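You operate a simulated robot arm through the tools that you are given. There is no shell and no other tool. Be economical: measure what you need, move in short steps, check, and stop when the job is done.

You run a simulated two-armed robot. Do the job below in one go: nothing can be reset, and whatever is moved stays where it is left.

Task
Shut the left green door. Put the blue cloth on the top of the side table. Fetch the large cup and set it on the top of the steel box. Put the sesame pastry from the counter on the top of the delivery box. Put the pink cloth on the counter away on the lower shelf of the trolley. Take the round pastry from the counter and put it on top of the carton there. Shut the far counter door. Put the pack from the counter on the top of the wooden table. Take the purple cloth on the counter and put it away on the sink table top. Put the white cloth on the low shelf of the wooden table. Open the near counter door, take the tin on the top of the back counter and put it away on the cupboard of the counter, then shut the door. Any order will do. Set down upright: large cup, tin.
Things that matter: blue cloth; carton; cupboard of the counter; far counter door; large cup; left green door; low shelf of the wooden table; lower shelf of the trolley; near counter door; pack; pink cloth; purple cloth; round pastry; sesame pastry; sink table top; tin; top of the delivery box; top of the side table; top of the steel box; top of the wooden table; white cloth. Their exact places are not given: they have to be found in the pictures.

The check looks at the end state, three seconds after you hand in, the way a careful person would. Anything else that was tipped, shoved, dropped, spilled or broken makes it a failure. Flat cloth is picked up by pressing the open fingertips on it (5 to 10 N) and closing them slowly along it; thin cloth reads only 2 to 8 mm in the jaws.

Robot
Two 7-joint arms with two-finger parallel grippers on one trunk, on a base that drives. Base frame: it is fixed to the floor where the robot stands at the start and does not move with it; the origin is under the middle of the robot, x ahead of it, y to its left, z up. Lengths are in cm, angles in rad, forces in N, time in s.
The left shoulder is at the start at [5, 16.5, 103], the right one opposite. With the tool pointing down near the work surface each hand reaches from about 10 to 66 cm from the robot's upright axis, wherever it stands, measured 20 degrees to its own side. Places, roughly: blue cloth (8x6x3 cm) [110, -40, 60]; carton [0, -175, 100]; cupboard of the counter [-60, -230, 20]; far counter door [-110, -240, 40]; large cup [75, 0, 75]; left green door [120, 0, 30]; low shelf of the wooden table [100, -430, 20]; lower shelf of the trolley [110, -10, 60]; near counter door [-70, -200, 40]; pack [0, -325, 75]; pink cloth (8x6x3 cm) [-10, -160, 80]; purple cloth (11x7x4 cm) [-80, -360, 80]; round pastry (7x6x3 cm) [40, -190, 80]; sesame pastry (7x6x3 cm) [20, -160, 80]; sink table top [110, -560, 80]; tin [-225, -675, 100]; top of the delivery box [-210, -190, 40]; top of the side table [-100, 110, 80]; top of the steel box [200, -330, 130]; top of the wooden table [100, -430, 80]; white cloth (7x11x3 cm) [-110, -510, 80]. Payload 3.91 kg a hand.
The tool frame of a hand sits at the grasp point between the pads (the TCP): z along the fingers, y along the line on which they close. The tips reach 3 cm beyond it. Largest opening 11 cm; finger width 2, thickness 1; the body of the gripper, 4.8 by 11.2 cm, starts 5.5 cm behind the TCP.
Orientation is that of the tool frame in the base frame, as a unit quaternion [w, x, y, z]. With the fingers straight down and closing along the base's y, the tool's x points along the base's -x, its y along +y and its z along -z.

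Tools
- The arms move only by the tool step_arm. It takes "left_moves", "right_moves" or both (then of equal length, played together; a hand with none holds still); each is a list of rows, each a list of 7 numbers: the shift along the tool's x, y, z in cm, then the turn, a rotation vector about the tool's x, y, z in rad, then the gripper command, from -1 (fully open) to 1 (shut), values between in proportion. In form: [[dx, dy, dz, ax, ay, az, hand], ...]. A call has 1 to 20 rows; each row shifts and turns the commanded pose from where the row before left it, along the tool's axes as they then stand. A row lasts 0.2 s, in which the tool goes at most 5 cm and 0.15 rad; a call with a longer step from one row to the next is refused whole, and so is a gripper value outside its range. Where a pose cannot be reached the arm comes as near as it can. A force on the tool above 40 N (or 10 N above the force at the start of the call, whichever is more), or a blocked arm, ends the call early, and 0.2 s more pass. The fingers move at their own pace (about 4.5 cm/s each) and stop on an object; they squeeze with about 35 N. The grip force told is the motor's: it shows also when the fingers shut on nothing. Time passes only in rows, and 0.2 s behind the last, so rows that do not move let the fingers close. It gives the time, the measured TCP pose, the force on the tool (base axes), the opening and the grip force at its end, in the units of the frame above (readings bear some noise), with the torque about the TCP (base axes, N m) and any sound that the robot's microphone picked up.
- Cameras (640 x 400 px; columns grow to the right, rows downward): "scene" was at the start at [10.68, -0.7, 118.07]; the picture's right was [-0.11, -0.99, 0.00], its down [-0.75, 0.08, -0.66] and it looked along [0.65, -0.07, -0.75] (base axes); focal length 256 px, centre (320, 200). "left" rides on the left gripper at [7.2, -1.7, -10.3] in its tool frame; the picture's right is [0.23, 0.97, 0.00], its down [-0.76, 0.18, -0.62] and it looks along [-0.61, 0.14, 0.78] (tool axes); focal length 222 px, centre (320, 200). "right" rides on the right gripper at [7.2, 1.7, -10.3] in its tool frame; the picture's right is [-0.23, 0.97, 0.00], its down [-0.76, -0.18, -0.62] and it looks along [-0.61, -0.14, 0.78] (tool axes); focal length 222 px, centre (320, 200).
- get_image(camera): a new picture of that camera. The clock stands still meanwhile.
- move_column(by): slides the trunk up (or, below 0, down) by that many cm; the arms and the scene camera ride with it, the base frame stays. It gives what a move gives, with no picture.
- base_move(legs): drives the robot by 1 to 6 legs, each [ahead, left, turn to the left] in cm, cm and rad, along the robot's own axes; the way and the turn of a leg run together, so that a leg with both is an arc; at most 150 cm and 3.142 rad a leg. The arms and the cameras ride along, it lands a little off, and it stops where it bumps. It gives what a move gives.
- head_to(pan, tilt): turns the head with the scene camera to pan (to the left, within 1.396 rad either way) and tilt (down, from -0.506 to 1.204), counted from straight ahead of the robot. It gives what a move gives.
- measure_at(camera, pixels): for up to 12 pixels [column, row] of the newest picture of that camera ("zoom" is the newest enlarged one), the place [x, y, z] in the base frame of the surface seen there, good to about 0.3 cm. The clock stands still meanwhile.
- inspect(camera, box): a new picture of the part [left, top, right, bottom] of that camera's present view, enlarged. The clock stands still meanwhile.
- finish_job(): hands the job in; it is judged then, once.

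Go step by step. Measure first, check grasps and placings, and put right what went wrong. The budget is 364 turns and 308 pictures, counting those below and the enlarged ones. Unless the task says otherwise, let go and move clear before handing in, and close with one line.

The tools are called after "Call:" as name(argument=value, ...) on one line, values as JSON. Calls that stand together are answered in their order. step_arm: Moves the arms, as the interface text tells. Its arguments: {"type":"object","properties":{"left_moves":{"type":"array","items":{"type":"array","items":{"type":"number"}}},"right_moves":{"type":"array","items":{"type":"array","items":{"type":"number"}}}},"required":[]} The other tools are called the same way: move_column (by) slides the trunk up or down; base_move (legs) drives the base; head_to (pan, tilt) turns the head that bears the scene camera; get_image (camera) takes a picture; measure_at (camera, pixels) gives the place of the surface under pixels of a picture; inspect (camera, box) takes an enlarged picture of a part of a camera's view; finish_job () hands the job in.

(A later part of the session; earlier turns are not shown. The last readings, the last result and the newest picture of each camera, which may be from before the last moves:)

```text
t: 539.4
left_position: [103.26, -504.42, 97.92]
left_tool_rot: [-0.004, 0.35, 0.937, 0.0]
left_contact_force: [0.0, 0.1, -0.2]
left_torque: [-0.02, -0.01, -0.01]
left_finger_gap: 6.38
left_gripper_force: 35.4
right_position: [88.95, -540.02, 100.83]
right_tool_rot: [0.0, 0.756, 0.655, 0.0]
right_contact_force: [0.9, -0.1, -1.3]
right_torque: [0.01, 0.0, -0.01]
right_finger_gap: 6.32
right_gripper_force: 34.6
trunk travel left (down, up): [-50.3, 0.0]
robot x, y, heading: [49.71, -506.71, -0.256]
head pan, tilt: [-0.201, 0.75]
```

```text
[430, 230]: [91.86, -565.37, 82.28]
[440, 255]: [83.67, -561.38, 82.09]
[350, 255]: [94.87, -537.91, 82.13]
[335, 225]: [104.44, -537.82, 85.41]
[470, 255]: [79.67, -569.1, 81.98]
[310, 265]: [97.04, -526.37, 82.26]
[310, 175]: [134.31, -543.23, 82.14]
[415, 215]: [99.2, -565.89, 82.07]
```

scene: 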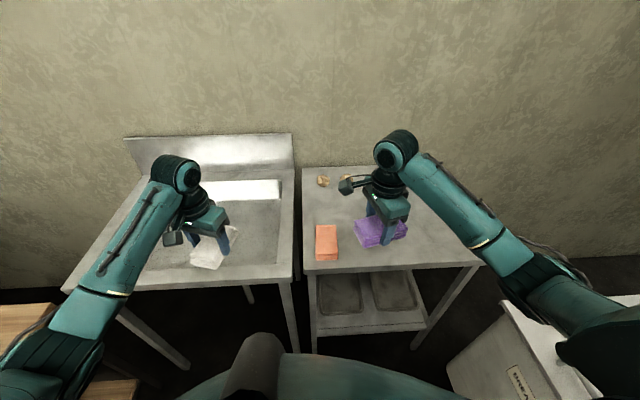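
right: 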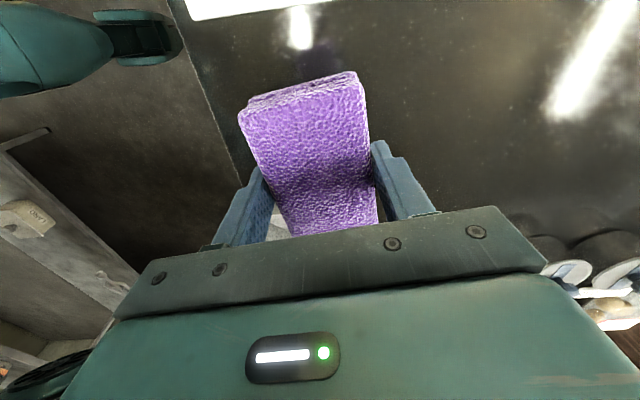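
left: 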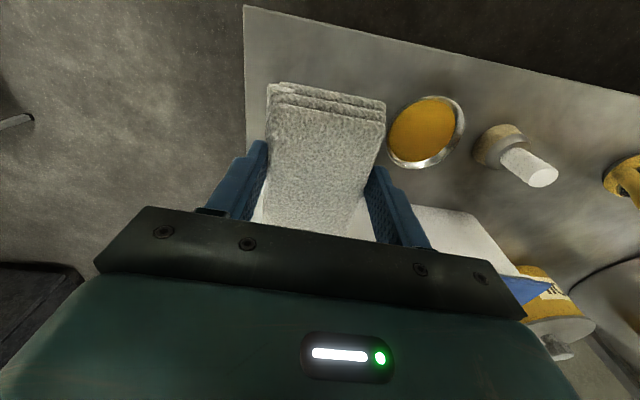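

Target (100,-553). Move the purple cloth there and lower.

Call:
step_arm(right_moves=[[-2.8, 3.2, 0, 0, 0, 0, 1], [-2.8, 3.2, 0, 0, 0, 0, 1], [-2.8, 3.2, 0, 0, 0, 0, 1], [-2.8, 3.2, 0, 0, 0, 0, 1], [0, 0, 4, 0, 0, 0, 1], [0, 0, 4, 0, 0, 0, 1], [0, 0, 3, 0, 0, 0, 1], [0, 0, 2, 0, 0, 0, 1], [0, 0, 0.8, 0, 0, 0, 1]])

Call:
get_image(camera="scene")

```text
t: 541.4
left_position: [103.28, -504.34, 97.84]
left_tool_rot: [-0.005, 0.35, 0.937, 0.0]
left_contact_force: [-0.6, -0.6, -1.0]
left_torque: [0.01, 0.0, 0.01]
left_finger_gap: 6.41
left_gripper_force: 34.8
right_position: [100.14, -553.07, 86.96]
right_tool_rot: [0.0, 0.755, 0.656, 0.0]
right_contact_force: [0.4, -0.1, -1.2]
right_torque: [0.02, 0.01, 0.0]
right_finger_gap: 6.3
right_gripper_force: 35.3
trunk travel left (down, up): [-50.3, 0.0]
robot x, y, heading: [50.4, -506.69, -0.258]
head pan, tilt: [-0.201, 0.75]
```

```text
125 pictures are left
```

scene: 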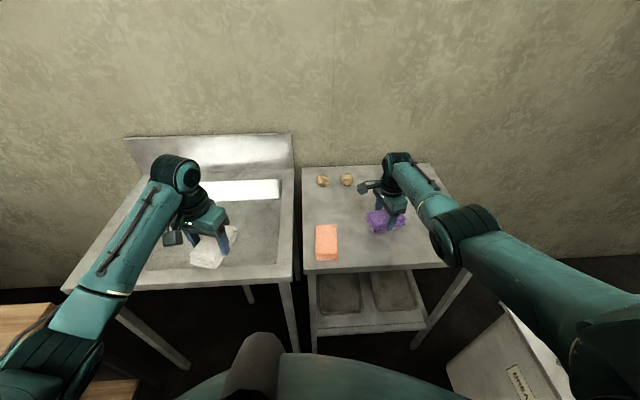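

Call:
step_arm(right_moves=[[0, 0, 0.4, 0, 0, 0, 1], [0, 0, 0.4, 0, 0, 0, 1], [0, 0, 0, 0, 0, 0, 0.2], [0, 0, 0, 0, 0, 0, -0.6], [0, 0, 0, 0, 0, 0, -1], [0, 0, 0, 0, 0, 0, -1], [0, 0, -2, 0, 0, 0, -1], [0, 0, -4, 0, 0, 0, -1], [0, 0, -4, 0, 0, 0, -1], [0, 0, -3, 0, 0, 0, -1]])

Call:
get_image(camera="scene")

```text
t: 543.6
left_position: [103.18, -504.47, 97.9]
left_tool_rot: [-0.002, 0.349, 0.937, -0.001]
left_contact_force: [0.4, 0.2, -0.1]
left_torque: [0.0, 0.02, 0.01]
left_finger_gap: 6.37
left_gripper_force: 34.6
right_position: [100.02, -553.02, 99.18]
right_tool_rot: [0.0, 0.755, 0.656, 0.0]
right_contact_force: [0.1, 0.7, -0.4]
right_torque: [0.0, -0.03, 0.02]
right_finger_gap: 10.98
right_gripper_force: 0.0
trunk travel left (down, up): [-50.3, 0.0]
robot x, y, heading: [50.1, -506.93, -0.258]
head pan, tilt: [-0.201, 0.75]
```

```text
124 pictures are left
```

scene: 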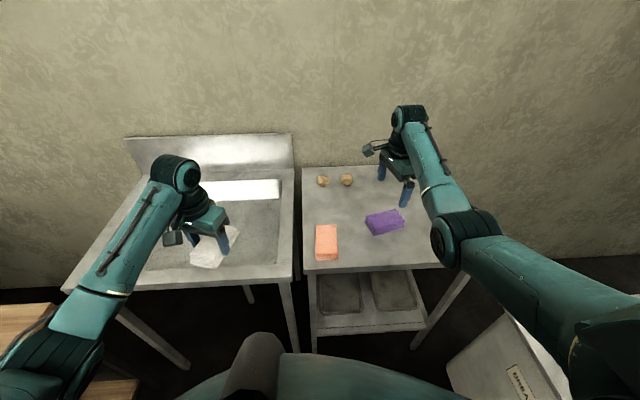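

Purple cloth placed. Restore the right wrist, back off and go to the wooden table.

Call:
base_move(legs=[[-48, 8, 0], [0, 0, -0.15]])

Call:
step_arm(right_moves=[[0, 0, -1, 0, 0, -0.143, -1], [0, 0, -1, 0, 0, -0.143, -1], [0, 0, -1, 0, 0, -0.143, -1], [0, 0, -1, 0, 0, -0.143, -1], [0, 0, 0, 0, 0, -0.143, -1], [0, 0, 0, 0, 0, -0.143, -1], [0, 0, 0, 0, 0, -0.143, -1], [0, 0, 0, 0, 0, -0.143, -1], [0, 0, 0, 0, 0, -0.143, -1], [0, 0, 0, 0, 0, -0.143, -1], [4, 0, 0, 0, 0, 0, -1], [4, 0, 0, 0, 0, 0, -1], [4, 0, 0, 0, 0, 0, -1]])

Call:
base_move(legs=[[0, 60, 0]])

Call:
head_to(pan=0.2, tilt=0.7)

Call:
get_image(camera="scene")

```text
t: 547.2
left_position: [57.97, -492.53, 97.83]
left_tool_rot: [-0.004, 0.421, 0.907, 0.0]
left_contact_force: [0.3, -0.5, -0.3]
left_torque: [0.02, -0.02, 0.01]
left_finger_gap: 6.41
left_gripper_force: 35.4
right_position: [47.47, -540.08, 99.04]
right_tool_rot: [0.0, 0.803, 0.596, 0.001]
right_contact_force: [0.6, 0.4, 0.1]
right_torque: [-0.03, 0.02, 0.01]
right_finger_gap: 10.99
right_gripper_force: 0.0
trunk travel left (down, up): [-50.3, 0.0]
robot x, y, heading: [4.64, -486.47, -0.408]
head pan, tilt: [-0.201, 0.75]
```

```text
t: 550.0
left_position: [57.98, -492.61, 97.8]
left_tool_rot: [-0.003, 0.421, 0.907, 0.0]
left_contact_force: [-0.7, 0.2, -0.1]
left_torque: [0.02, -0.03, 0.01]
left_finger_gap: 6.38
left_gripper_force: 34.7
right_position: [36.39, -534.99, 103.12]
right_tool_rot: [-0.001, 0.216, 0.976, 0.0]
right_contact_force: [0.0, 0.1, 0.1]
right_torque: [-0.02, -0.01, -0.02]
right_finger_gap: 11.0
right_gripper_force: 0.1
trunk travel left (down, up): [-50.3, 0.0]
robot x, y, heading: [4.59, -486.76, -0.412]
head pan, tilt: [-0.201, 0.75]
```

```text
t: 555.8
left_position: [82.08, -437.08, 97.8]
left_tool_rot: [-0.004, 0.419, 0.908, 0.0]
left_contact_force: [0.1, 0.7, -0.9]
left_torque: [-0.01, -0.01, -0.01]
left_finger_gap: 6.39
left_gripper_force: 35.3
right_position: [60.7, -479.54, 103.08]
right_tool_rot: [0.0, 0.216, 0.976, 0.0]
right_contact_force: [0.3, 0.4, -0.2]
right_torque: [0.04, 0.0, -0.04]
right_finger_gap: 11.02
right_gripper_force: 0.0
trunk travel left (down, up): [-50.3, 0.0]
robot x, y, heading: [28.81, -431.55, -0.407]
head pan, tilt: [-0.201, 0.75]
```

```text
t: 556.6
left_position: [82.11, -436.99, 97.81]
left_tool_rot: [-0.003, 0.42, 0.907, 0.0]
left_contact_force: [-0.1, -0.2, -0.3]
left_torque: [0.01, 0.0, 0.0]
left_finger_gap: 6.39
left_gripper_force: 34.6
right_position: [60.64, -479.54, 103.07]
right_tool_rot: [0.0, 0.215, 0.977, 0.0]
right_contact_force: [0.2, 0.6, -0.6]
right_torque: [0.0, 0.01, 0.01]
right_finger_gap: 11.02
right_gripper_force: 0.1
trunk travel left (down, up): [-50.3, 0.0]
robot x, y, heading: [28.89, -431.29, -0.412]
head pan, tilt: [0.201, 0.7]
```

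```text
123 pictures are left
```

scene: 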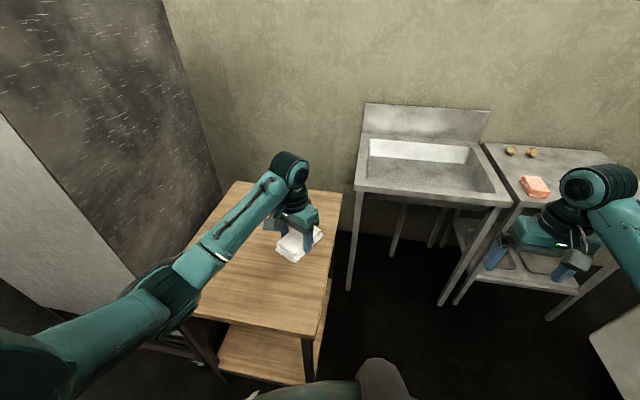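

Call:
measure_at(camera="scene", pixels=[[210, 316], [308, 334], [340, 198], [237, 184], [265, 350], [240, 372], [300, 378], [320, 320], [308, 370], [220, 370], [320, 300]])

Call:
inspect(camera="scene", box=[160, 280, 360, 400])

```text
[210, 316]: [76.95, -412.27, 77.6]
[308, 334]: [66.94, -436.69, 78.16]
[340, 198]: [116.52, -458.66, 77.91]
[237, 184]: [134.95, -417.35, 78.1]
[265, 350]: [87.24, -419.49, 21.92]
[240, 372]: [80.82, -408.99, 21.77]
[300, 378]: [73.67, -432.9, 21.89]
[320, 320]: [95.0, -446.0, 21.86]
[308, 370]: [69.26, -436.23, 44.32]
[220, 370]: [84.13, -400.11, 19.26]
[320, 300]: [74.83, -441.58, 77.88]
```

```text
3.20 times, centred on (260, 340) of scene
```

zoom: 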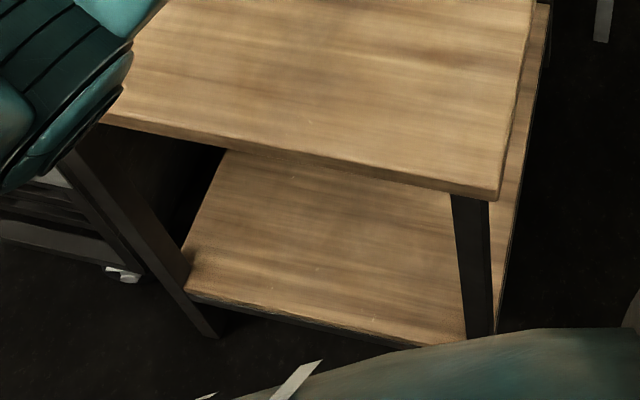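

Lower shelf z 21.8 is empty. I'll back off, pitch the left hand, lower the trunk fully, then drive the cloth in under the top.

Call:
base_move(legs=[[-26, 13, 0]])

Call:
step_arm(left_moves=[[0, 0, 0, 0, 0, -0.15, 1], [0, 0, 0, 0, 0, -0.15, 1], [0, 0, 0, 0, 0, -0.15, 1], [0, 0, 0, 0, -0.14, 0, 1], [0, 0, 0, 0, -0.14, 0, 1], [0, 0, 0, 0, -0.14, 0, 1], [0, 0, 0, 0, -0.14, 0, 1], [0, 0, 0, 0, -0.14, 0, 1], [0, 0, 0, 0, -0.1, 0, 1]])

Call:
move_column(by=-38)

Call:
get_image(camera="left")

```text
t: 558.6
left_position: [63.57, -414.73, 97.92]
left_tool_rot: [-0.003, 0.418, 0.908, -0.002]
left_contact_force: [0.2, -0.3, -1.1]
left_torque: [0.0, -0.02, -0.01]
left_finger_gap: 6.41
left_gripper_force: 34.6
right_position: [42.08, -457.44, 103.13]
right_tool_rot: [0.0, 0.214, 0.977, 0.0]
right_contact_force: [-0.3, 0.4, -0.3]
right_torque: [-0.04, 0.01, -0.03]
right_finger_gap: 11.0
right_gripper_force: 0.2
trunk travel left (down, up): [-50.3, 0.0]
robot x, y, heading: [10.16, -409.13, -0.401]
head pan, tilt: [0.201, 0.7]
```

```text
t: 560.6
left_position: [63.6, -414.87, 97.91]
left_tool_rot: [0.38, 0.189, 0.902, -0.08]
left_contact_force: [-0.6, -0.5, -0.6]
left_torque: [0.04, 0.04, 0.0]
left_finger_gap: 6.38
left_gripper_force: 34.7
right_position: [42.09, -457.42, 103.18]
right_tool_rot: [0.0, 0.214, 0.977, 0.0]
right_contact_force: [0.5, -0.3, 0.5]
right_torque: [0.01, 0.0, 0.02]
right_finger_gap: 11.01
right_gripper_force: 0.1
trunk travel left (down, up): [-50.3, 0.0]
robot x, y, heading: [10.11, -409.25, -0.406]
head pan, tilt: [0.201, 0.7]
```

```text
t: 564.3
left_position: [63.51, -414.89, 59.83]
left_tool_rot: [0.377, 0.19, 0.903, -0.081]
left_contact_force: [-0.3, -0.1, -0.9]
left_torque: [0.03, 0.01, 0.0]
left_finger_gap: 6.37
left_gripper_force: 35.6
right_position: [42.22, -457.49, 65.03]
right_tool_rot: [0.0, 0.214, 0.977, 0.0]
right_contact_force: [-1.0, -0.3, -0.9]
right_torque: [0.01, 0.03, -0.01]
right_finger_gap: 11.0
right_gripper_force: 0.1
trunk travel left (down, up): [-12.3, 38.0]
robot x, y, heading: [10.41, -409.35, -0.402]
head pan, tilt: [0.201, 0.7]
```

```text
121 pictures are left
```

left: 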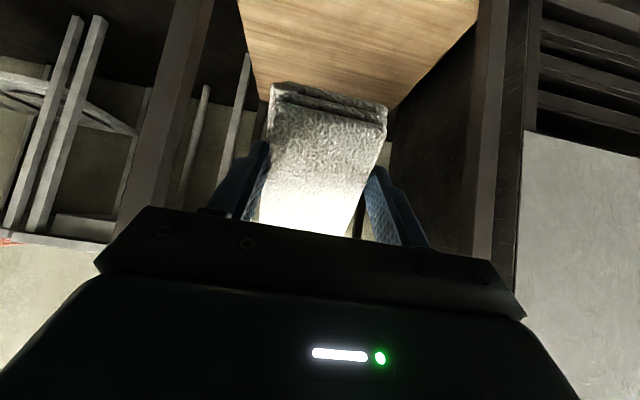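

Continue down: trunk 11, then arm 15 (forward a little).

Call:
move_column(by=-11)

Call:
step_arm(left_moves=[[1.6, 0, 2.8, 0, 0, 0, 1], [1.6, 0, 2.8, 0, 0, 0, 1], [1.6, 0, 2.8, 0, 0, 0, 1], [1.6, 0, 2.8, 0, 0, 0, 1], [1.6, 0, 2.8, 0, 0, 0, 1]])

Call:
get_image(camera="left")

```text
t: 565.7
left_position: [63.57, -414.72, 48.79]
left_tool_rot: [0.378, 0.189, 0.903, -0.08]
left_contact_force: [0.3, -0.4, -0.7]
left_torque: [0.0, 0.02, -0.01]
left_finger_gap: 6.4
left_gripper_force: 34.4
right_position: [42.21, -457.43, 54.06]
right_tool_rot: [0.0, 0.214, 0.977, -0.001]
right_contact_force: [0.5, 0.4, 0.6]
right_torque: [0.03, -0.03, 0.04]
right_finger_gap: 11.03
right_gripper_force: 0.1
trunk travel left (down, up): [-1.3, 49.0]
robot x, y, heading: [10.07, -409.47, -0.409]
head pan, tilt: [0.201, 0.7]
```

```text
t: 566.9
left_position: [67.93, -415.96, 33.36]
left_tool_rot: [0.38, 0.189, 0.902, -0.076]
left_contact_force: [0.1, -0.2, 0.5]
left_torque: [0.01, 0.0, -0.01]
left_finger_gap: 6.36
left_gripper_force: 34.8
right_position: [42.22, -457.46, 54.21]
right_tool_rot: [0.0, 0.214, 0.977, -0.001]
right_contact_force: [0.1, -0.4, -0.1]
right_torque: [-0.04, -0.03, 0.01]
right_finger_gap: 10.99
right_gripper_force: 0.1
trunk travel left (down, up): [-1.3, 49.0]
robot x, y, heading: [10.01, -409.22, -0.401]
head pan, tilt: [0.201, 0.7]
```

```text
120 pictures are left
```

left: 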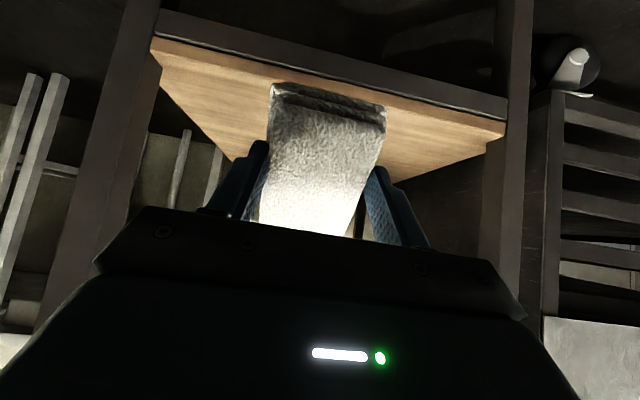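

The hand is low and centred between the legs. Drive the base 19 cm ahead.

Call:
base_move(legs=[[19, 0, 0]])

Call:
get_image(camera="left")

```text
t: 568.4
left_position: [85.08, -423.35, 33.34]
left_tool_rot: [0.38, 0.188, 0.903, -0.074]
left_contact_force: [-0.2, -0.3, -0.4]
left_torque: [0.0, 0.05, 0.0]
left_finger_gap: 6.37
left_gripper_force: 35.1
right_position: [59.53, -464.71, 54.05]
right_tool_rot: [0.0, 0.213, 0.977, -0.001]
right_contact_force: [0.5, 0.1, 0.3]
right_torque: [-0.01, 0.0, -0.02]
right_finger_gap: 11.0
right_gripper_force: 0.0
trunk travel left (down, up): [-1.3, 49.0]
robot x, y, heading: [27.35, -416.69, -0.404]
head pan, tilt: [0.201, 0.7]
```

```text
119 pictures are left
```

left: 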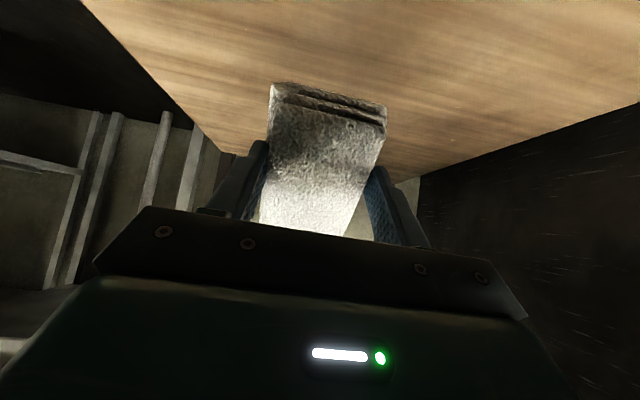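

Call:
step_arm(left_moves=[[1.07, 0, 1.05, 0, 0, 0, 1], [1.07, 0, 1.05, 0, 0, 0, 1], [0.4, 0, 0.4, 0, 0, 0, 1], [0.3, 0, 0.3, 0, 0, 0, 1], [0.3, 0, 0.3, 0, 0, 0, 1], [0.3, 0, 0.3, 0, 0, 0, 1], [0, 0, 0, 0, 0, 0, 1]])

Call:
get_image(camera="left")

```text
t: 570.2
left_position: [87.99, -420.38, 29.83]
left_tool_rot: [0.4, 0.187, 0.896, -0.046]
left_contact_force: [0.1, 0.0, 0.1]
left_torque: [0.02, 0.04, 0.0]
left_finger_gap: 6.4
left_gripper_force: 34.9
right_position: [59.48, -464.82, 53.93]
right_tool_rot: [0.001, 0.213, 0.977, 0.002]
right_contact_force: [0.5, 0.6, 0.5]
right_torque: [0.02, -0.02, -0.02]
right_finger_gap: 11.01
right_gripper_force: 0.0
trunk travel left (down, up): [-1.3, 49.0]
robot x, y, heading: [27.58, -416.47, -0.4]
head pan, tilt: [0.201, 0.7]
stopped in row 7 (left hand): the arm was blocked; the commanded pose is now the measured one
```

```text
118 pictures are left
```

left: 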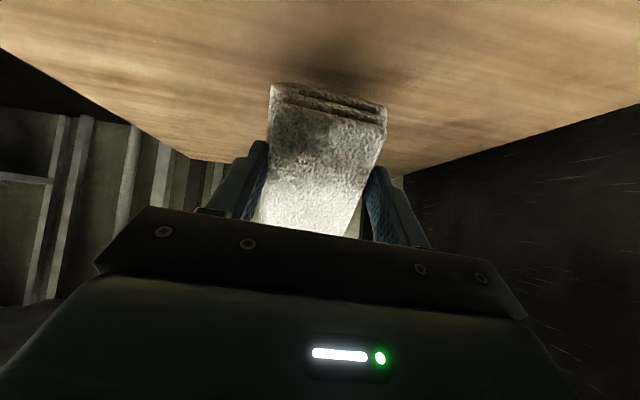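

The arm is at its lower limit, the cloth about 1 cm above the shelf. Lower the trunk the last 1.2 cm and release.

Call:
move_column(by=-1.2)

Call:
step_arm(left_moves=[[0, 0, 0, 0, 0, 0, 0], [0, 0, 0, 0, 0, 0, -1], [0, 0, 0, 0, 0, 0, -1], [0, 0, 0, 0, 0, 0, -1], [0, 0, 0, 0, 0, 0, -1]])

Call:
get_image(camera="left")

```text
t: 570.8
left_position: [88.62, -420.23, 30.14]
left_tool_rot: [0.409, 0.189, 0.892, -0.045]
left_contact_force: [0.3, 0.1, -0.3]
left_torque: [0.03, 0.04, 0.01]
left_finger_gap: 6.37
left_gripper_force: 35.3
right_position: [59.35, -464.86, 53.37]
right_tool_rot: [0.005, 0.214, 0.977, 0.004]
right_contact_force: [-0.3, 0.4, -0.3]
right_torque: [0.03, -0.01, 0.0]
right_finger_gap: 11.01
right_gripper_force: 0.1
trunk travel left (down, up): [-0.1, 50.2]
robot x, y, heading: [27.52, -416.78, -0.404]
head pan, tilt: [0.201, 0.7]
```

```text
t: 572.2
left_position: [88.68, -420.08, 30.24]
left_tool_rot: [0.41, 0.188, 0.892, -0.042]
left_contact_force: [-0.2, 0.6, -1.5]
left_torque: [-0.04, 0.01, 0.03]
left_finger_gap: 11.03
left_gripper_force: 0.0
right_position: [59.15, -464.9, 53.39]
right_tool_rot: [0.006, 0.214, 0.977, 0.005]
right_contact_force: [0.1, -0.1, -0.1]
right_torque: [0.0, -0.04, 0.02]
right_finger_gap: 10.99
right_gripper_force: 0.1
trunk travel left (down, up): [-0.1, 50.2]
robot x, y, heading: [27.23, -416.71, -0.407]
head pan, tilt: [0.201, 0.7]
stopped in row 5 (left hand): the arm was blocked; the commanded pose is now the measured one
```

```text
117 pictures are left
```

left: 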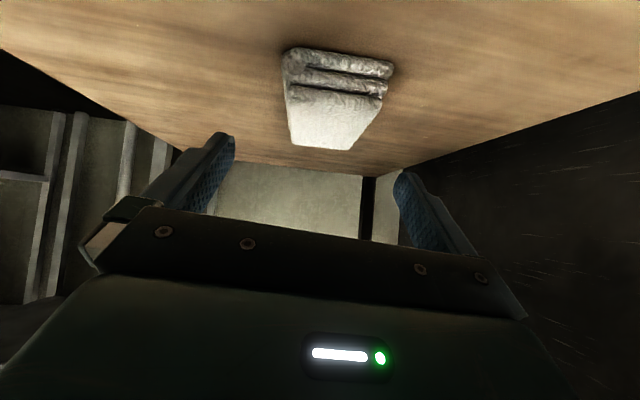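

White cloth lies on the low shelf. Back out, raise the trunk and look for the pack on the counter.

Call:
base_move(legs=[[-24, 0, 0]])

Call:
move_column(by=40)

Call:
step_arm(left_moves=[[0, 0, -2, 0, 0.14, 0, -1], [0, 0, -2, 0, 0.14, 0, -1], [0, 0, -2, 0, 0.14, 0, -1], [0, 0, -2, 0, 0.14, 0, -1], [2, 0, -2, 0, 0.14, 0, -1], [2, 0, -3, 0, 0.12, 0, -1], [2, 0, -3, 0, 0, 0, -1]])

Call:
move_column(by=10)

Call:
base_move(legs=[[0, 0, 2.0]])

Call:
head_to(pan=0.3, tilt=0.6)

Call:
get_image(camera="scene")

```text
t: 574.0
left_position: [66.63, -410.69, 30.21]
left_tool_rot: [0.409, 0.187, 0.892, -0.043]
left_contact_force: [-0.2, 1.1, -0.4]
left_torque: [0.01, -0.01, 0.0]
left_finger_gap: 10.98
left_gripper_force: 0.0
right_position: [37.28, -455.51, 53.35]
right_tool_rot: [0.005, 0.213, 0.977, 0.004]
right_contact_force: [0.4, 0.3, 0.2]
right_torque: [0.05, 0.01, 0.0]
right_finger_gap: 11.0
right_gripper_force: 0.0
trunk travel left (down, up): [-0.1, 50.2]
robot x, y, heading: [5.59, -407.36, -0.404]
head pan, tilt: [0.201, 0.7]
```

```text
t: 577.9
left_position: [66.8, -410.64, 69.06]
left_tool_rot: [0.404, 0.186, 0.895, -0.045]
left_contact_force: [-0.3, -0.7, 0.8]
left_torque: [-0.04, -0.03, -0.02]
left_finger_gap: 11.0
left_gripper_force: 0.1
right_position: [37.62, -455.4, 92.95]
right_tool_rot: [0.0, 0.213, 0.977, 0.0]
right_contact_force: [0.0, -0.4, -0.6]
right_torque: [0.0, 0.03, 0.04]
right_finger_gap: 11.0
right_gripper_force: 0.2
trunk travel left (down, up): [-40.1, 10.2]
robot x, y, heading: [5.32, -407.29, -0.403]
head pan, tilt: [0.201, 0.7]
```

```text
t: 579.5
left_position: [55.58, -407.18, 82.46]
left_tool_rot: [0.014, 0.188, 0.981, 0.032]
left_contact_force: [-0.2, -0.1, 0.1]
left_torque: [0.01, 0.03, 0.0]
left_finger_gap: 11.02
left_gripper_force: 0.1
right_position: [37.59, -455.31, 92.85]
right_tool_rot: [0.0, 0.213, 0.977, -0.001]
right_contact_force: [0.2, 0.2, 0.1]
right_torque: [0.03, 0.0, 0.0]
right_finger_gap: 11.02
right_gripper_force: 0.1
trunk travel left (down, up): [-40.1, 10.2]
robot x, y, heading: [5.33, -407.28, -0.402]
head pan, tilt: [0.201, 0.7]
```

```text
t: 580.8
left_position: [55.67, -407.14, 92.56]
left_tool_rot: [0.014, 0.19, 0.981, 0.032]
left_contact_force: [0.0, -0.6, -0.1]
left_torque: [-0.03, 0.01, 0.05]
left_finger_gap: 11.0
left_gripper_force: 0.1
right_position: [37.43, -455.33, 102.84]
right_tool_rot: [0.001, 0.213, 0.977, 0.0]
right_contact_force: [-0.1, 0.5, -0.2]
right_torque: [-0.05, -0.02, 0.03]
right_finger_gap: 11.0
right_gripper_force: 0.1
trunk travel left (down, up): [-50.1, 0.2]
robot x, y, heading: [5.36, -407.57, -0.407]
head pan, tilt: [0.201, 0.7]
```

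```text
t: 585.6
left_position: [-10.52, -360.18, 92.73]
left_tool_rot: [0.0, -0.689, 0.724, 0.023]
left_contact_force: [14.7, -0.8, -0.4]
left_torque: [-0.02, -0.41, -0.15]
left_finger_gap: 10.29
left_gripper_force: 0.2
right_position: [39.24, -360.18, 102.85]
right_tool_rot: [0.0, -0.682, 0.731, 0.0]
right_contact_force: [0.4, -1.0, 1.3]
right_torque: [-0.03, 0.0, 0.01]
right_finger_gap: 10.99
right_gripper_force: 0.0
trunk travel left (down, up): [-50.1, 0.2]
robot x, y, heading: [5.56, -407.16, 1.53]
head pan, tilt: [0.201, 0.7]
stopped in leg 1: the force on the tool passed its limit at 46 N (the readings are from after the stop); the commanded pose is now the measured one
```

```text
t: 586.3
left_position: [-10.66, -360.12, 92.78]
left_tool_rot: [-0.002, -0.69, 0.724, 0.024]
left_contact_force: [18.7, -1.0, -0.5]
left_torque: [0.0, -0.52, -0.2]
left_finger_gap: 10.02
left_gripper_force: 0.1
right_position: [39.4, -360.2, 102.88]
right_tool_rot: [0.0, -0.683, 0.73, 0.001]
right_contact_force: [-0.5, 0.3, -0.5]
right_torque: [0.02, 0.02, 0.01]
right_finger_gap: 10.99
right_gripper_force: 0.1
trunk travel left (down, up): [-50.1, 0.2]
robot x, y, heading: [5.48, -407.05, 1.531]
head pan, tilt: [0.3, 0.6]
```

```text
116 pictures are left
```

scene: 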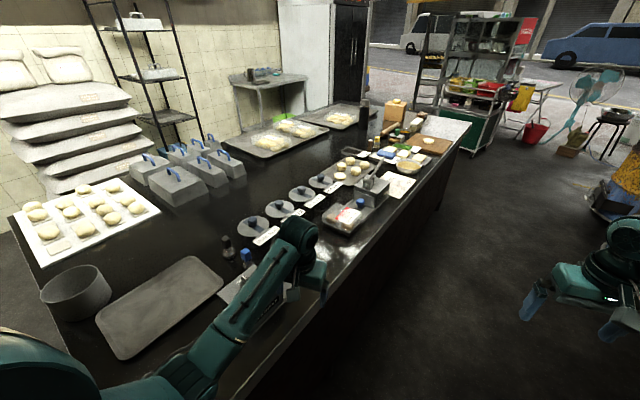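

The left hand touched something on the counter while turning (46 N). I'll turn back slightly and inspect what was touched.

Call:
base_move(legs=[[0, 0, -0.25]])

Call:
get_image(camera="scene")

Call:
inspect(camera="scene", box=[100, 160, 360, 340])

```text
t: 587.5
left_position: [1.06, -357.53, 92.68]
left_tool_rot: [0.0, -0.597, 0.802, 0.025]
left_contact_force: [-0.4, -0.5, -0.6]
left_torque: [0.02, 0.01, 0.03]
left_finger_gap: 11.01
left_gripper_force: 0.0
right_position: [49.78, -369.82, 102.82]
right_tool_rot: [0.0, -0.588, 0.809, -0.001]
right_contact_force: [0.2, -0.5, 0.7]
right_torque: [0.03, -0.04, 0.02]
right_finger_gap: 10.97
right_gripper_force: 0.1
trunk travel left (down, up): [-50.1, 0.2]
robot x, y, heading: [5.32, -407.42, 1.284]
head pan, tilt: [0.3, 0.6]
```

```text
115 pictures are left
```

scene: 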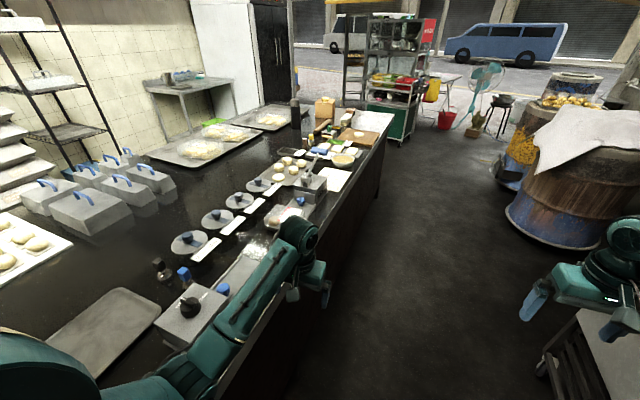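

```text
2.22 times, centred on (230, 250) of scene
```

zoom: 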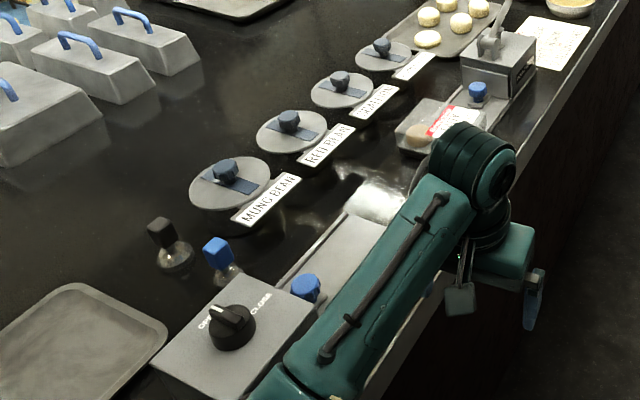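

The touched thing is the knob box by the arm; it looks still aligned. The pack (red label) is at (288,215). Zoom and measure.

Call:
inspect(camera="scene", box=[250, 170, 340, 240])

Call:
measure_at(camera="zoom", pixels=[[200, 250], [260, 250], [320, 270], [250, 310], [330, 200], [420, 130], [180, 290], [350, 240], [230, 270]])

```text
5.71 times, centred on (295, 205) of scene
```

zoom: 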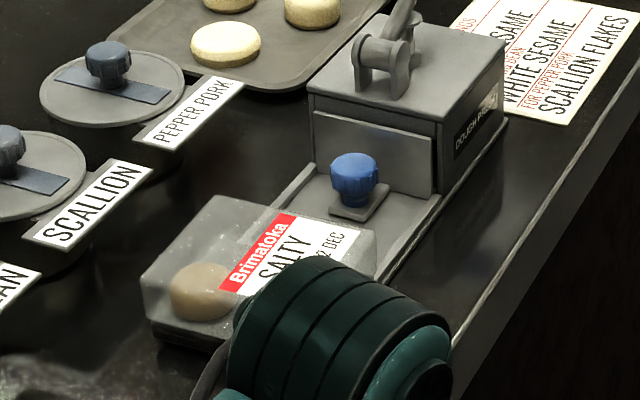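

```text
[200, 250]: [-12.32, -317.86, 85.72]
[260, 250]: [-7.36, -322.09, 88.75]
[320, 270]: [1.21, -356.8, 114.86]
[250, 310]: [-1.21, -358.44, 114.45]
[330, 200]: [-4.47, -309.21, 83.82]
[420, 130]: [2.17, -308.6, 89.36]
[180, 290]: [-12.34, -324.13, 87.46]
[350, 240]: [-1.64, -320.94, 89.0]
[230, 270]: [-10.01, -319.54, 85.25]
```

The pack (clear box, top z 89) is around (-7,-322). I'll go round to the counter's east side facing west.

Call:
base_move(legs=[[38, -20, 0], [36, -14, 0], [0, 0, 1.456]])

Call:
head_to(pan=0.2, tilt=0.7)

Call:
get_image(camera="scene")

```text
t: 595.8
left_position: [9.48, -344.49, 92.72]
left_tool_rot: [0.016, 0.978, -0.205, -0.019]
left_contact_force: [0.5, -0.4, 0.0]
left_torque: [-0.02, 0.0, -0.01]
left_finger_gap: 10.99
left_gripper_force: 0.1
right_position: [27.54, -297.95, 102.92]
right_tool_rot: [0.0, 0.976, -0.216, 0.0]
right_contact_force: [-0.7, 0.2, 0.3]
right_torque: [0.01, -0.01, 0.0]
right_finger_gap: 11.0
right_gripper_force: 0.1
trunk travel left (down, up): [-50.1, 0.2]
robot x, y, heading: [59.41, -346.0, 2.733]
head pan, tilt: [0.3, 0.6]
```

```text
t: 596.4
left_position: [9.44, -344.54, 92.62]
left_tool_rot: [0.016, 0.978, -0.205, -0.019]
left_contact_force: [0.9, 0.1, -0.8]
left_torque: [-0.01, 0.01, 0.01]
left_finger_gap: 11.0
left_gripper_force: 0.0
right_position: [27.63, -297.85, 102.87]
right_tool_rot: [0.0, 0.977, -0.215, 0.0]
right_contact_force: [-0.6, -0.1, -0.7]
right_torque: [-0.01, -0.01, -0.01]
right_finger_gap: 11.02
right_gripper_force: 0.1
trunk travel left (down, up): [-50.1, 0.2]
robot x, y, heading: [59.24, -346.25, 2.733]
head pan, tilt: [0.201, 0.7]
```

```text
112 pictures are left
```

scene: 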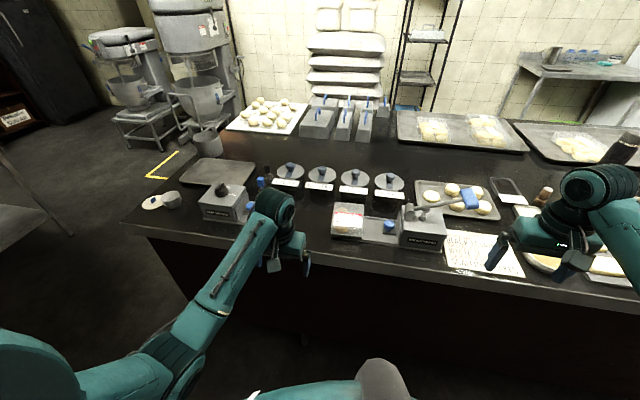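

Call:
inspect(camera="scene", box=[300, 180, 460, 270])

Call:
measure_at(camera="zoom", pixels=[[140, 105], [255, 110], [250, 170], [130, 165], [190, 130], [185, 225], [260, 200], [290, 190], [340, 180], [120, 215]])

```text
4.00 times, centred on (380, 225) of scene
```

zoom: 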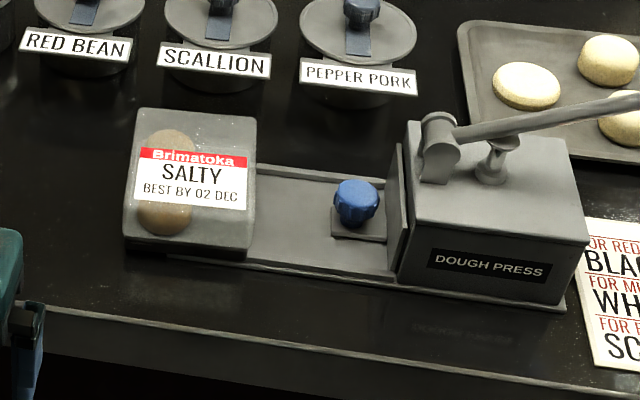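

```text
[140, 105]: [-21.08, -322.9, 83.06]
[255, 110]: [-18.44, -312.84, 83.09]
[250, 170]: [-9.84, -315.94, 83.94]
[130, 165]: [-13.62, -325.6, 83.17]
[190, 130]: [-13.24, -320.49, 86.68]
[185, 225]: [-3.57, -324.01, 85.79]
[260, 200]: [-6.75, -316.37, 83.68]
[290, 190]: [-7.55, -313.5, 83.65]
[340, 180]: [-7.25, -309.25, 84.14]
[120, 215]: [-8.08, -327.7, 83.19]
```

Call:
measure_at(camera="zoom", pixels=[[145, 152], [243, 162], [242, 205], [138, 197], [190, 180], [165, 215], [128, 235], [250, 245], [185, 255]])

Call:
base_move(legs=[[6, -8, 0]])

Call:
get_image(camera="left")

```text
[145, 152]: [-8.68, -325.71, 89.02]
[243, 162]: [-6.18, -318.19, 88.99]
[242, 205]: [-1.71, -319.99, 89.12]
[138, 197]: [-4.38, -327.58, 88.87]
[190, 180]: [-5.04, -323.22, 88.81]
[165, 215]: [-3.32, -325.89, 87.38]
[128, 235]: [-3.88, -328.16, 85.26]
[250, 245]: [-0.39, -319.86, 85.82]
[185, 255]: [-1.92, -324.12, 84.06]
```

```text
t: 597.8
left_position: [7.06, -334.95, 92.73]
left_tool_rot: [0.017, 0.978, -0.206, -0.019]
left_contact_force: [-0.7, 0.2, 0.0]
left_torque: [-0.04, -0.01, 0.01]
left_finger_gap: 11.03
left_gripper_force: 0.1
right_position: [25.12, -288.09, 102.87]
right_tool_rot: [0.0, 0.976, -0.216, 0.001]
right_contact_force: [-0.2, 0.1, -0.2]
right_torque: [-0.02, -0.04, -0.02]
right_finger_gap: 11.0
right_gripper_force: 0.0
trunk travel left (down, up): [-50.1, 0.2]
robot x, y, heading: [56.7, -336.72, 2.729]
head pan, tilt: [0.201, 0.7]
```

```text
110 pictures are left
```

left: 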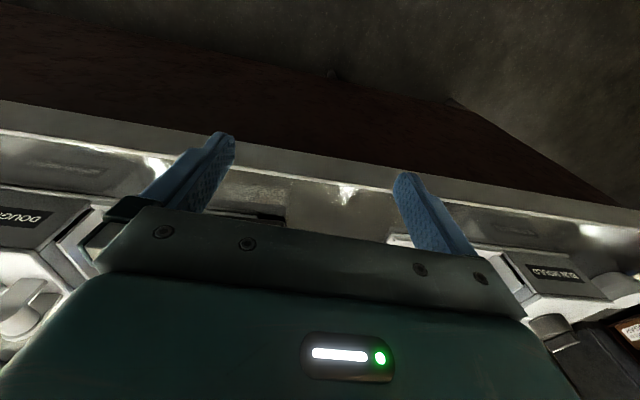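

Pack top z 89, about 10×12 cm. I'll bring the left hand above it for a precise top view.

Call:
step_arm(left_moves=[[0, 0, -4, 0, 0, 0, -1], [0, 0, -4, 0, 0, 0, -1], [0, 0, -3, 0, 0, 0, -1], [-3.5, -1.5, 0, 0, 0, 0, -1], [-3.5, -1.5, 0, 0, 0, 0, -1], [-3.5, -1.5, 0, 0, 0, 0, -1], [-2, -1.5, 0, 0, 0, 0, -1]])

Call:
get_image(camera="left")

```text
t: 599.4
left_position: [-1.45, -324.02, 103.76]
left_tool_rot: [0.015, 0.978, -0.206, -0.018]
left_contact_force: [0.6, -0.3, 0.1]
left_torque: [0.01, 0.0, -0.02]
left_finger_gap: 11.02
left_gripper_force: 0.0
right_position: [25.14, -288.08, 102.84]
right_tool_rot: [0.0, 0.976, -0.216, 0.0]
right_contact_force: [-1.2, -0.7, -0.1]
right_torque: [0.01, -0.06, 0.04]
right_finger_gap: 11.02
right_gripper_force: 0.1
trunk travel left (down, up): [-50.1, 0.2]
robot x, y, heading: [56.61, -336.22, 2.726]
head pan, tilt: [0.201, 0.7]
```

```text
109 pictures are left
```

left: 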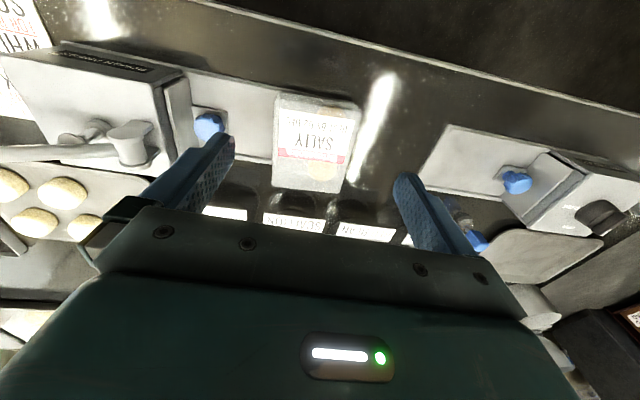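

Call:
inspect(camera="left", box=[220, 60, 420, 220])

Call:
measure_at(camera="zoom", pixels=[[205, 160], [385, 180], [370, 270], [200, 250], [285, 215], [180, 250], [170, 110], [195, 95], [435, 110]])

```text
2.50 times, centred on (320, 140) of left
```

zoom: 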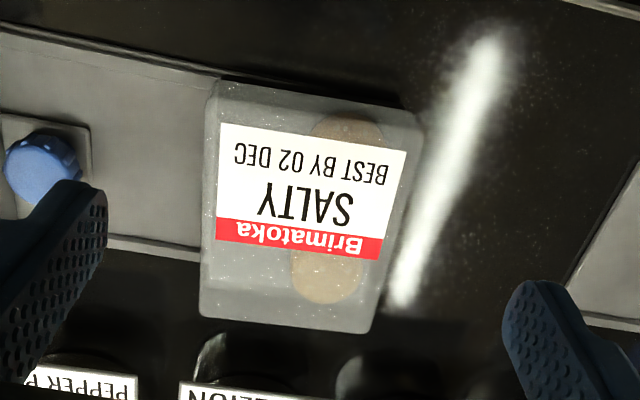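

```text
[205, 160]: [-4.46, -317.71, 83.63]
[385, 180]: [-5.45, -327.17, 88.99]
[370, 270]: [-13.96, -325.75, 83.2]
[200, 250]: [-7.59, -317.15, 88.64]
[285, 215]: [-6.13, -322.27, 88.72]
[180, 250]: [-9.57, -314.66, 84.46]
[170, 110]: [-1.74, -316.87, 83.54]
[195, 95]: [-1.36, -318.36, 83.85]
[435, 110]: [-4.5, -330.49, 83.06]
```

Pack is about 9×9×6 cm, centre ≈ (-6.2,-322.5). Align, level and descend partway.

Call:
step_arm(left_moves=[[0, 0, 0, 0.037, 0.029, -0.09, -1], [-2.5, 0.25, 0, 0, 0, 0, -1], [-2.5, 0.25, 0, 0, 0, 0, -1], [0, 0, 4, 0, 0, 0, -1], [0, 0, 3, 0, 0, 0, -1]])

Call:
get_image(camera="left")

```text
t: 600.6
left_position: [-6.39, -323.03, 96.65]
left_tool_rot: [0.001, 0.987, -0.161, 0.0]
left_contact_force: [-0.4, 0.7, 0.0]
left_torque: [-0.05, 0.0, 0.01]
left_finger_gap: 11.0
left_gripper_force: 0.0
right_position: [25.2, -288.18, 102.94]
right_tool_rot: [0.0, 0.976, -0.217, 0.0]
right_contact_force: [-0.8, -0.3, -0.9]
right_torque: [0.01, -0.01, -0.01]
right_finger_gap: 11.02
right_gripper_force: 0.1
trunk travel left (down, up): [-50.1, 0.2]
robot x, y, heading: [56.82, -336.25, 2.735]
head pan, tilt: [0.201, 0.7]
```

```text
107 pictures are left
```

left: 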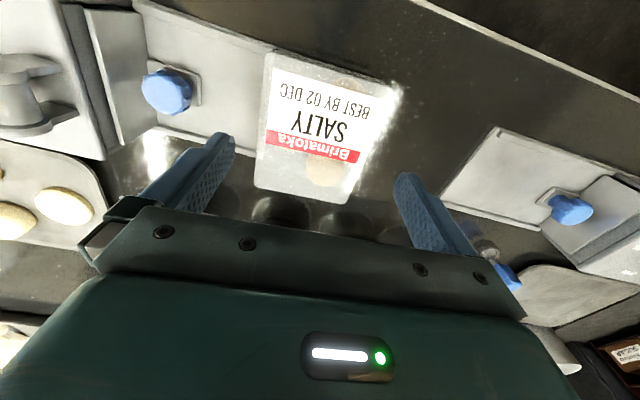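

Aligned and centred. Descend 9 cm and grip.

Call:
step_arm(left_moves=[[0, 0, 3, 0, 0, 0, -1], [0, 0, 3, 0, 0, 0, -1], [0, 0, 2, 0, 0, 0, -1], [0, 0, 1, 0, 0, 0, -1], [0, 0, 0, 0, 0, 0, -0.7], [0, 0, 0, 0, 0, 0, 1], [0, 0, 0, 0, 0, 0, 1], [0, 0, 0, 0, 0, 0, 1]])

Call:
get_image(camera="left")

```text
t: 602.4
left_position: [-4.82, -324.0, 88.17]
left_tool_rot: [-0.001, 0.987, -0.162, -0.002]
left_contact_force: [0.4, 1.5, 2.1]
left_torque: [0.07, 0.08, -0.03]
left_finger_gap: 10.09
left_gripper_force: 35.4
left hand out of reach, approached as far as the arm can: row 2, 3
right_position: [25.19, -288.17, 102.85]
right_tool_rot: [0.0, 0.976, -0.216, -0.001]
right_contact_force: [0.2, -0.1, -0.5]
right_torque: [0.0, -0.03, 0.0]
right_finger_gap: 11.01
right_gripper_force: 0.1
trunk travel left (down, up): [-50.1, 0.2]
robot x, y, heading: [56.74, -336.45, 2.735]
head pan, tilt: [0.201, 0.7]
```

```text
106 pictures are left
```

left: 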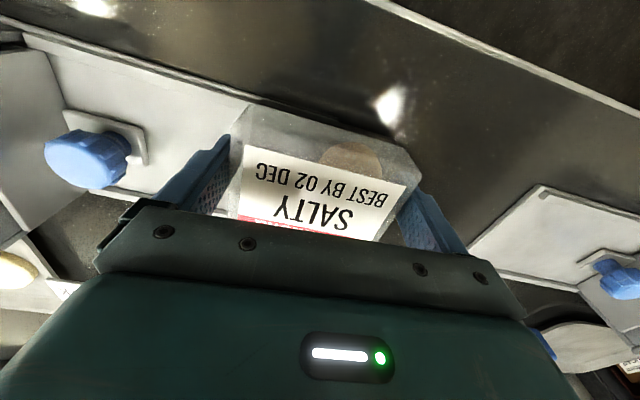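

Pack gripped (10.1 cm). Lift 12 cm.

Call:
step_arm(left_moves=[[0, 0, -1.5, 0, 0, 0, 1], [0, 0, -3, 0, 0, 0, 1], [0, 0, -4, 0, 0, 0, 1], [0, 0, -4, 0, 0, 0, 1]])

Call:
get_image(camera="scene")

```text
t: 603.4
left_position: [-4.75, -324.06, 100.78]
left_tool_rot: [0.001, 0.987, -0.162, -0.002]
left_contact_force: [0.7, 0.1, -2.1]
left_torque: [-0.05, -0.09, -0.01]
left_finger_gap: 10.05
left_gripper_force: 35.1
right_position: [25.26, -288.12, 102.97]
right_tool_rot: [0.0, 0.976, -0.216, 0.0]
right_contact_force: [1.1, 0.4, 0.3]
right_torque: [-0.02, 0.02, 0.01]
right_finger_gap: 11.01
right_gripper_force: 0.1
trunk travel left (down, up): [-50.1, 0.2]
robot x, y, heading: [56.89, -336.74, 2.733]
head pan, tilt: [0.201, 0.7]
```

```text
105 pictures are left
```

scene: 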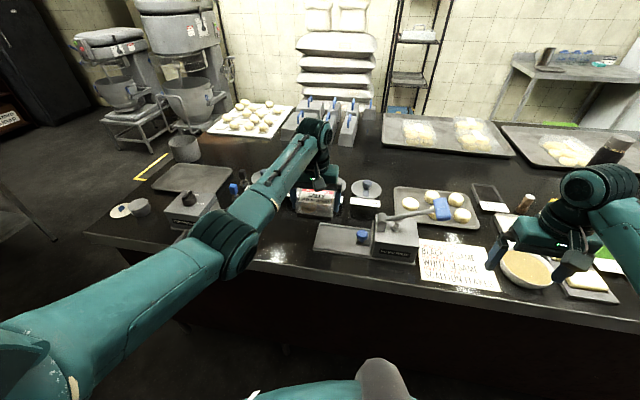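

Pack is up. Retract the arm, turn south and go to the wooden table.

Call:
step_arm(left_moves=[[4, 0, 0, 0, 0, 0, 1], [4, 0, 0, 0, 0, 0, 1], [4, 0, 0, 0, 0, 0, 1], [4, 0, -1, 0, 0, 0, 1]])

Call:
base_move(legs=[[0, 0, 1.98], [76, -22, 0], [0, 0, 1.16]])

Call:
get_image(camera="scene")

```text
t: 604.4
left_position: [10.48, -329.24, 101.51]
left_tool_rot: [0.001, 0.987, -0.162, 0.0]
left_contact_force: [0.9, 0.3, -1.8]
left_torque: [0.0, -0.05, 0.02]
left_finger_gap: 10.1
left_gripper_force: 35.1
right_position: [25.17, -288.16, 102.98]
right_tool_rot: [0.0, 0.976, -0.218, -0.001]
right_contact_force: [-0.2, 0.9, -0.4]
right_torque: [0.0, -0.01, -0.02]
right_finger_gap: 11.02
right_gripper_force: 0.1
trunk travel left (down, up): [-50.1, 0.2]
robot x, y, heading: [56.77, -336.49, 2.733]
head pan, tilt: [0.201, 0.7]
```

```text
t: 616.3
left_position: [82.41, -420.83, 101.6]
left_tool_rot: [0.001, 0.16, 0.987, -0.001]
left_contact_force: [0.1, -0.3, -2.2]
left_torque: [-0.01, 0.04, -0.01]
left_finger_gap: 10.04
left_gripper_force: 34.9
right_position: [67.61, -461.82, 102.92]
right_tool_rot: [0.0, 0.216, 0.976, 0.0]
right_contact_force: [0.6, -0.6, 0.6]
right_torque: [0.03, -0.03, -0.01]
right_finger_gap: 11.03
right_gripper_force: 0.0
trunk travel left (down, up): [-50.1, 0.2]
robot x, y, heading: [35.49, -413.58, -0.406]
head pan, tilt: [0.201, 0.7]
```

```text
104 pictures are left
```

scene: 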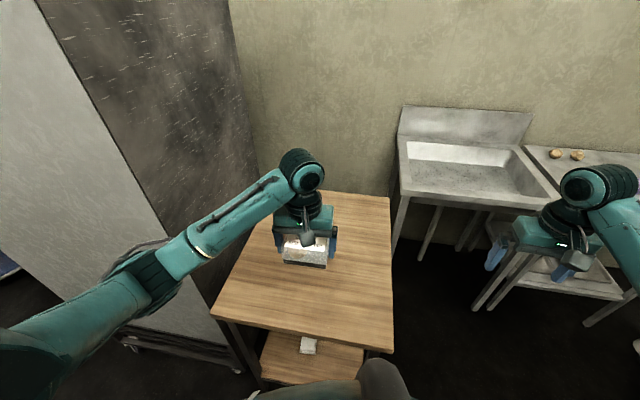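

The pack is over the table. Move 5 cm deeper and lower.

Call:
step_arm(left_moves=[[-3, 0, 0, 0, 0, 0, 1], [-3, 0, 0, 0, 0, 0, 1], [0, 0, 4, 0, 0, 0, 1], [0, 0, 4, 0, 0, 0, 1], [0, 0, 4, 0, 0, 0, 1], [0, 0, 3.5, 0, 0, 0, 1], [0, 0, 1.8, 0, 0, 0, 1]])

Call:
get_image(camera="scene")

```text
t: 617.9
left_position: [88.12, -422.77, 84.22]
left_tool_rot: [0.001, 0.161, 0.987, 0.001]
left_contact_force: [-0.2, -0.7, -2.3]
left_torque: [0.01, 0.11, 0.05]
left_finger_gap: 10.06
left_gripper_force: 34.6
right_position: [67.64, -461.85, 102.93]
right_tool_rot: [0.0, 0.216, 0.976, 0.0]
right_contact_force: [0.6, 0.1, 0.1]
right_torque: [0.01, -0.03, -0.02]
right_finger_gap: 11.03
right_gripper_force: 0.2
trunk travel left (down, up): [-50.1, 0.2]
robot x, y, heading: [35.92, -413.7, -0.405]
head pan, tilt: [0.201, 0.7]
```

```text
103 pictures are left
```

scene: 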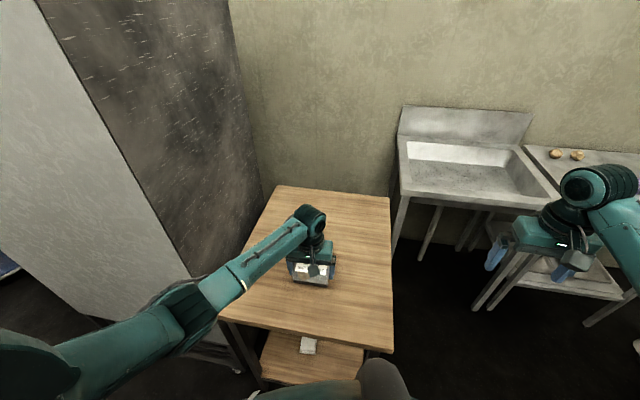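

Call:
step_arm(left_moves=[[0, 0, 0.4, 0, 0, 0, 1], [0, 0, 0.3, 0, 0, 0, 1], [0, 0, 0.2, 0, 0, 0, 1], [0, 0, 0, 0, 0, 0, 1]])

```text
t: 618.9
left_position: [88.14, -422.88, 83.37]
left_tool_rot: [0.001, 0.16, 0.987, -0.001]
left_contact_force: [0.6, -0.6, -2.0]
left_torque: [0.02, 0.02, 0.02]
left_finger_gap: 10.05
left_gripper_force: 35.2
right_position: [67.49, -461.75, 102.88]
right_tool_rot: [0.0, 0.216, 0.976, 0.0]
right_contact_force: [-0.4, 0.8, -0.3]
right_torque: [0.0, 0.03, -0.03]
right_finger_gap: 10.97
right_gripper_force: 0.1
trunk travel left (down, up): [-50.1, 0.2]
robot x, y, heading: [35.82, -413.64, -0.406]
head pan, tilt: [0.201, 0.7]
```

Call:
step_arm(left_moves=[[0, 0, 0.25, 0, 0, 0, 1], [0, 0, 0.25, 0, 0, 0, 1], [0, 0, 0.25, 0, 0, 0, 1], [0, 0, 0, 0, 0, 0, 1]])

```text
t: 619.9
left_position: [88.24, -422.74, 82.64]
left_tool_rot: [0.001, 0.161, 0.987, 0.0]
left_contact_force: [-0.1, -0.2, -3.1]
left_torque: [0.02, 0.07, -0.03]
left_finger_gap: 10.07
left_gripper_force: 34.8
right_position: [67.53, -461.85, 102.97]
right_tool_rot: [0.0, 0.215, 0.977, 0.0]
right_contact_force: [0.0, 0.0, 0.5]
right_torque: [0.0, 0.0, 0.0]
right_finger_gap: 10.97
right_gripper_force: 0.1
trunk travel left (down, up): [-50.1, 0.2]
robot x, y, heading: [35.93, -413.39, -0.408]
head pan, tilt: [0.201, 0.7]
```

Call:
step_arm(left_moves=[[0, 0, 0.25, 0, 0, 0, 1], [0, 0, 0.25, 0, 0, 0, 1], [0, 0, 0.25, 0, 0, 0, 1], [0, 0, 0, 0, 0, 0, 1]])

Call:
inspect(camera="scene", box=[260, 200, 380, 310])

```text
t: 620.9
left_position: [88.31, -422.91, 82.36]
left_tool_rot: [0.006, 0.162, 0.987, -0.001]
left_contact_force: [-0.7, 6.9, 34.8]
left_torque: [0.22, -0.04, -0.85]
left_finger_gap: 10.06
left_gripper_force: 35.3
right_position: [67.31, -461.69, 103.12]
right_tool_rot: [0.001, 0.216, 0.976, -0.001]
right_contact_force: [-0.1, 0.0, 0.4]
right_torque: [0.0, 0.03, 0.02]
right_finger_gap: 11.02
right_gripper_force: 0.1
trunk travel left (down, up): [-50.1, 0.2]
robot x, y, heading: [35.79, -413.71, -0.407]
head pan, tilt: [0.201, 0.7]
```

```text
3.64 times, centred on (320, 255) of scene
```

zoom: 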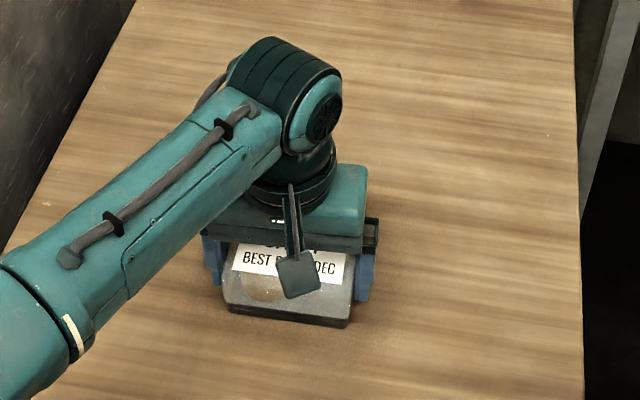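

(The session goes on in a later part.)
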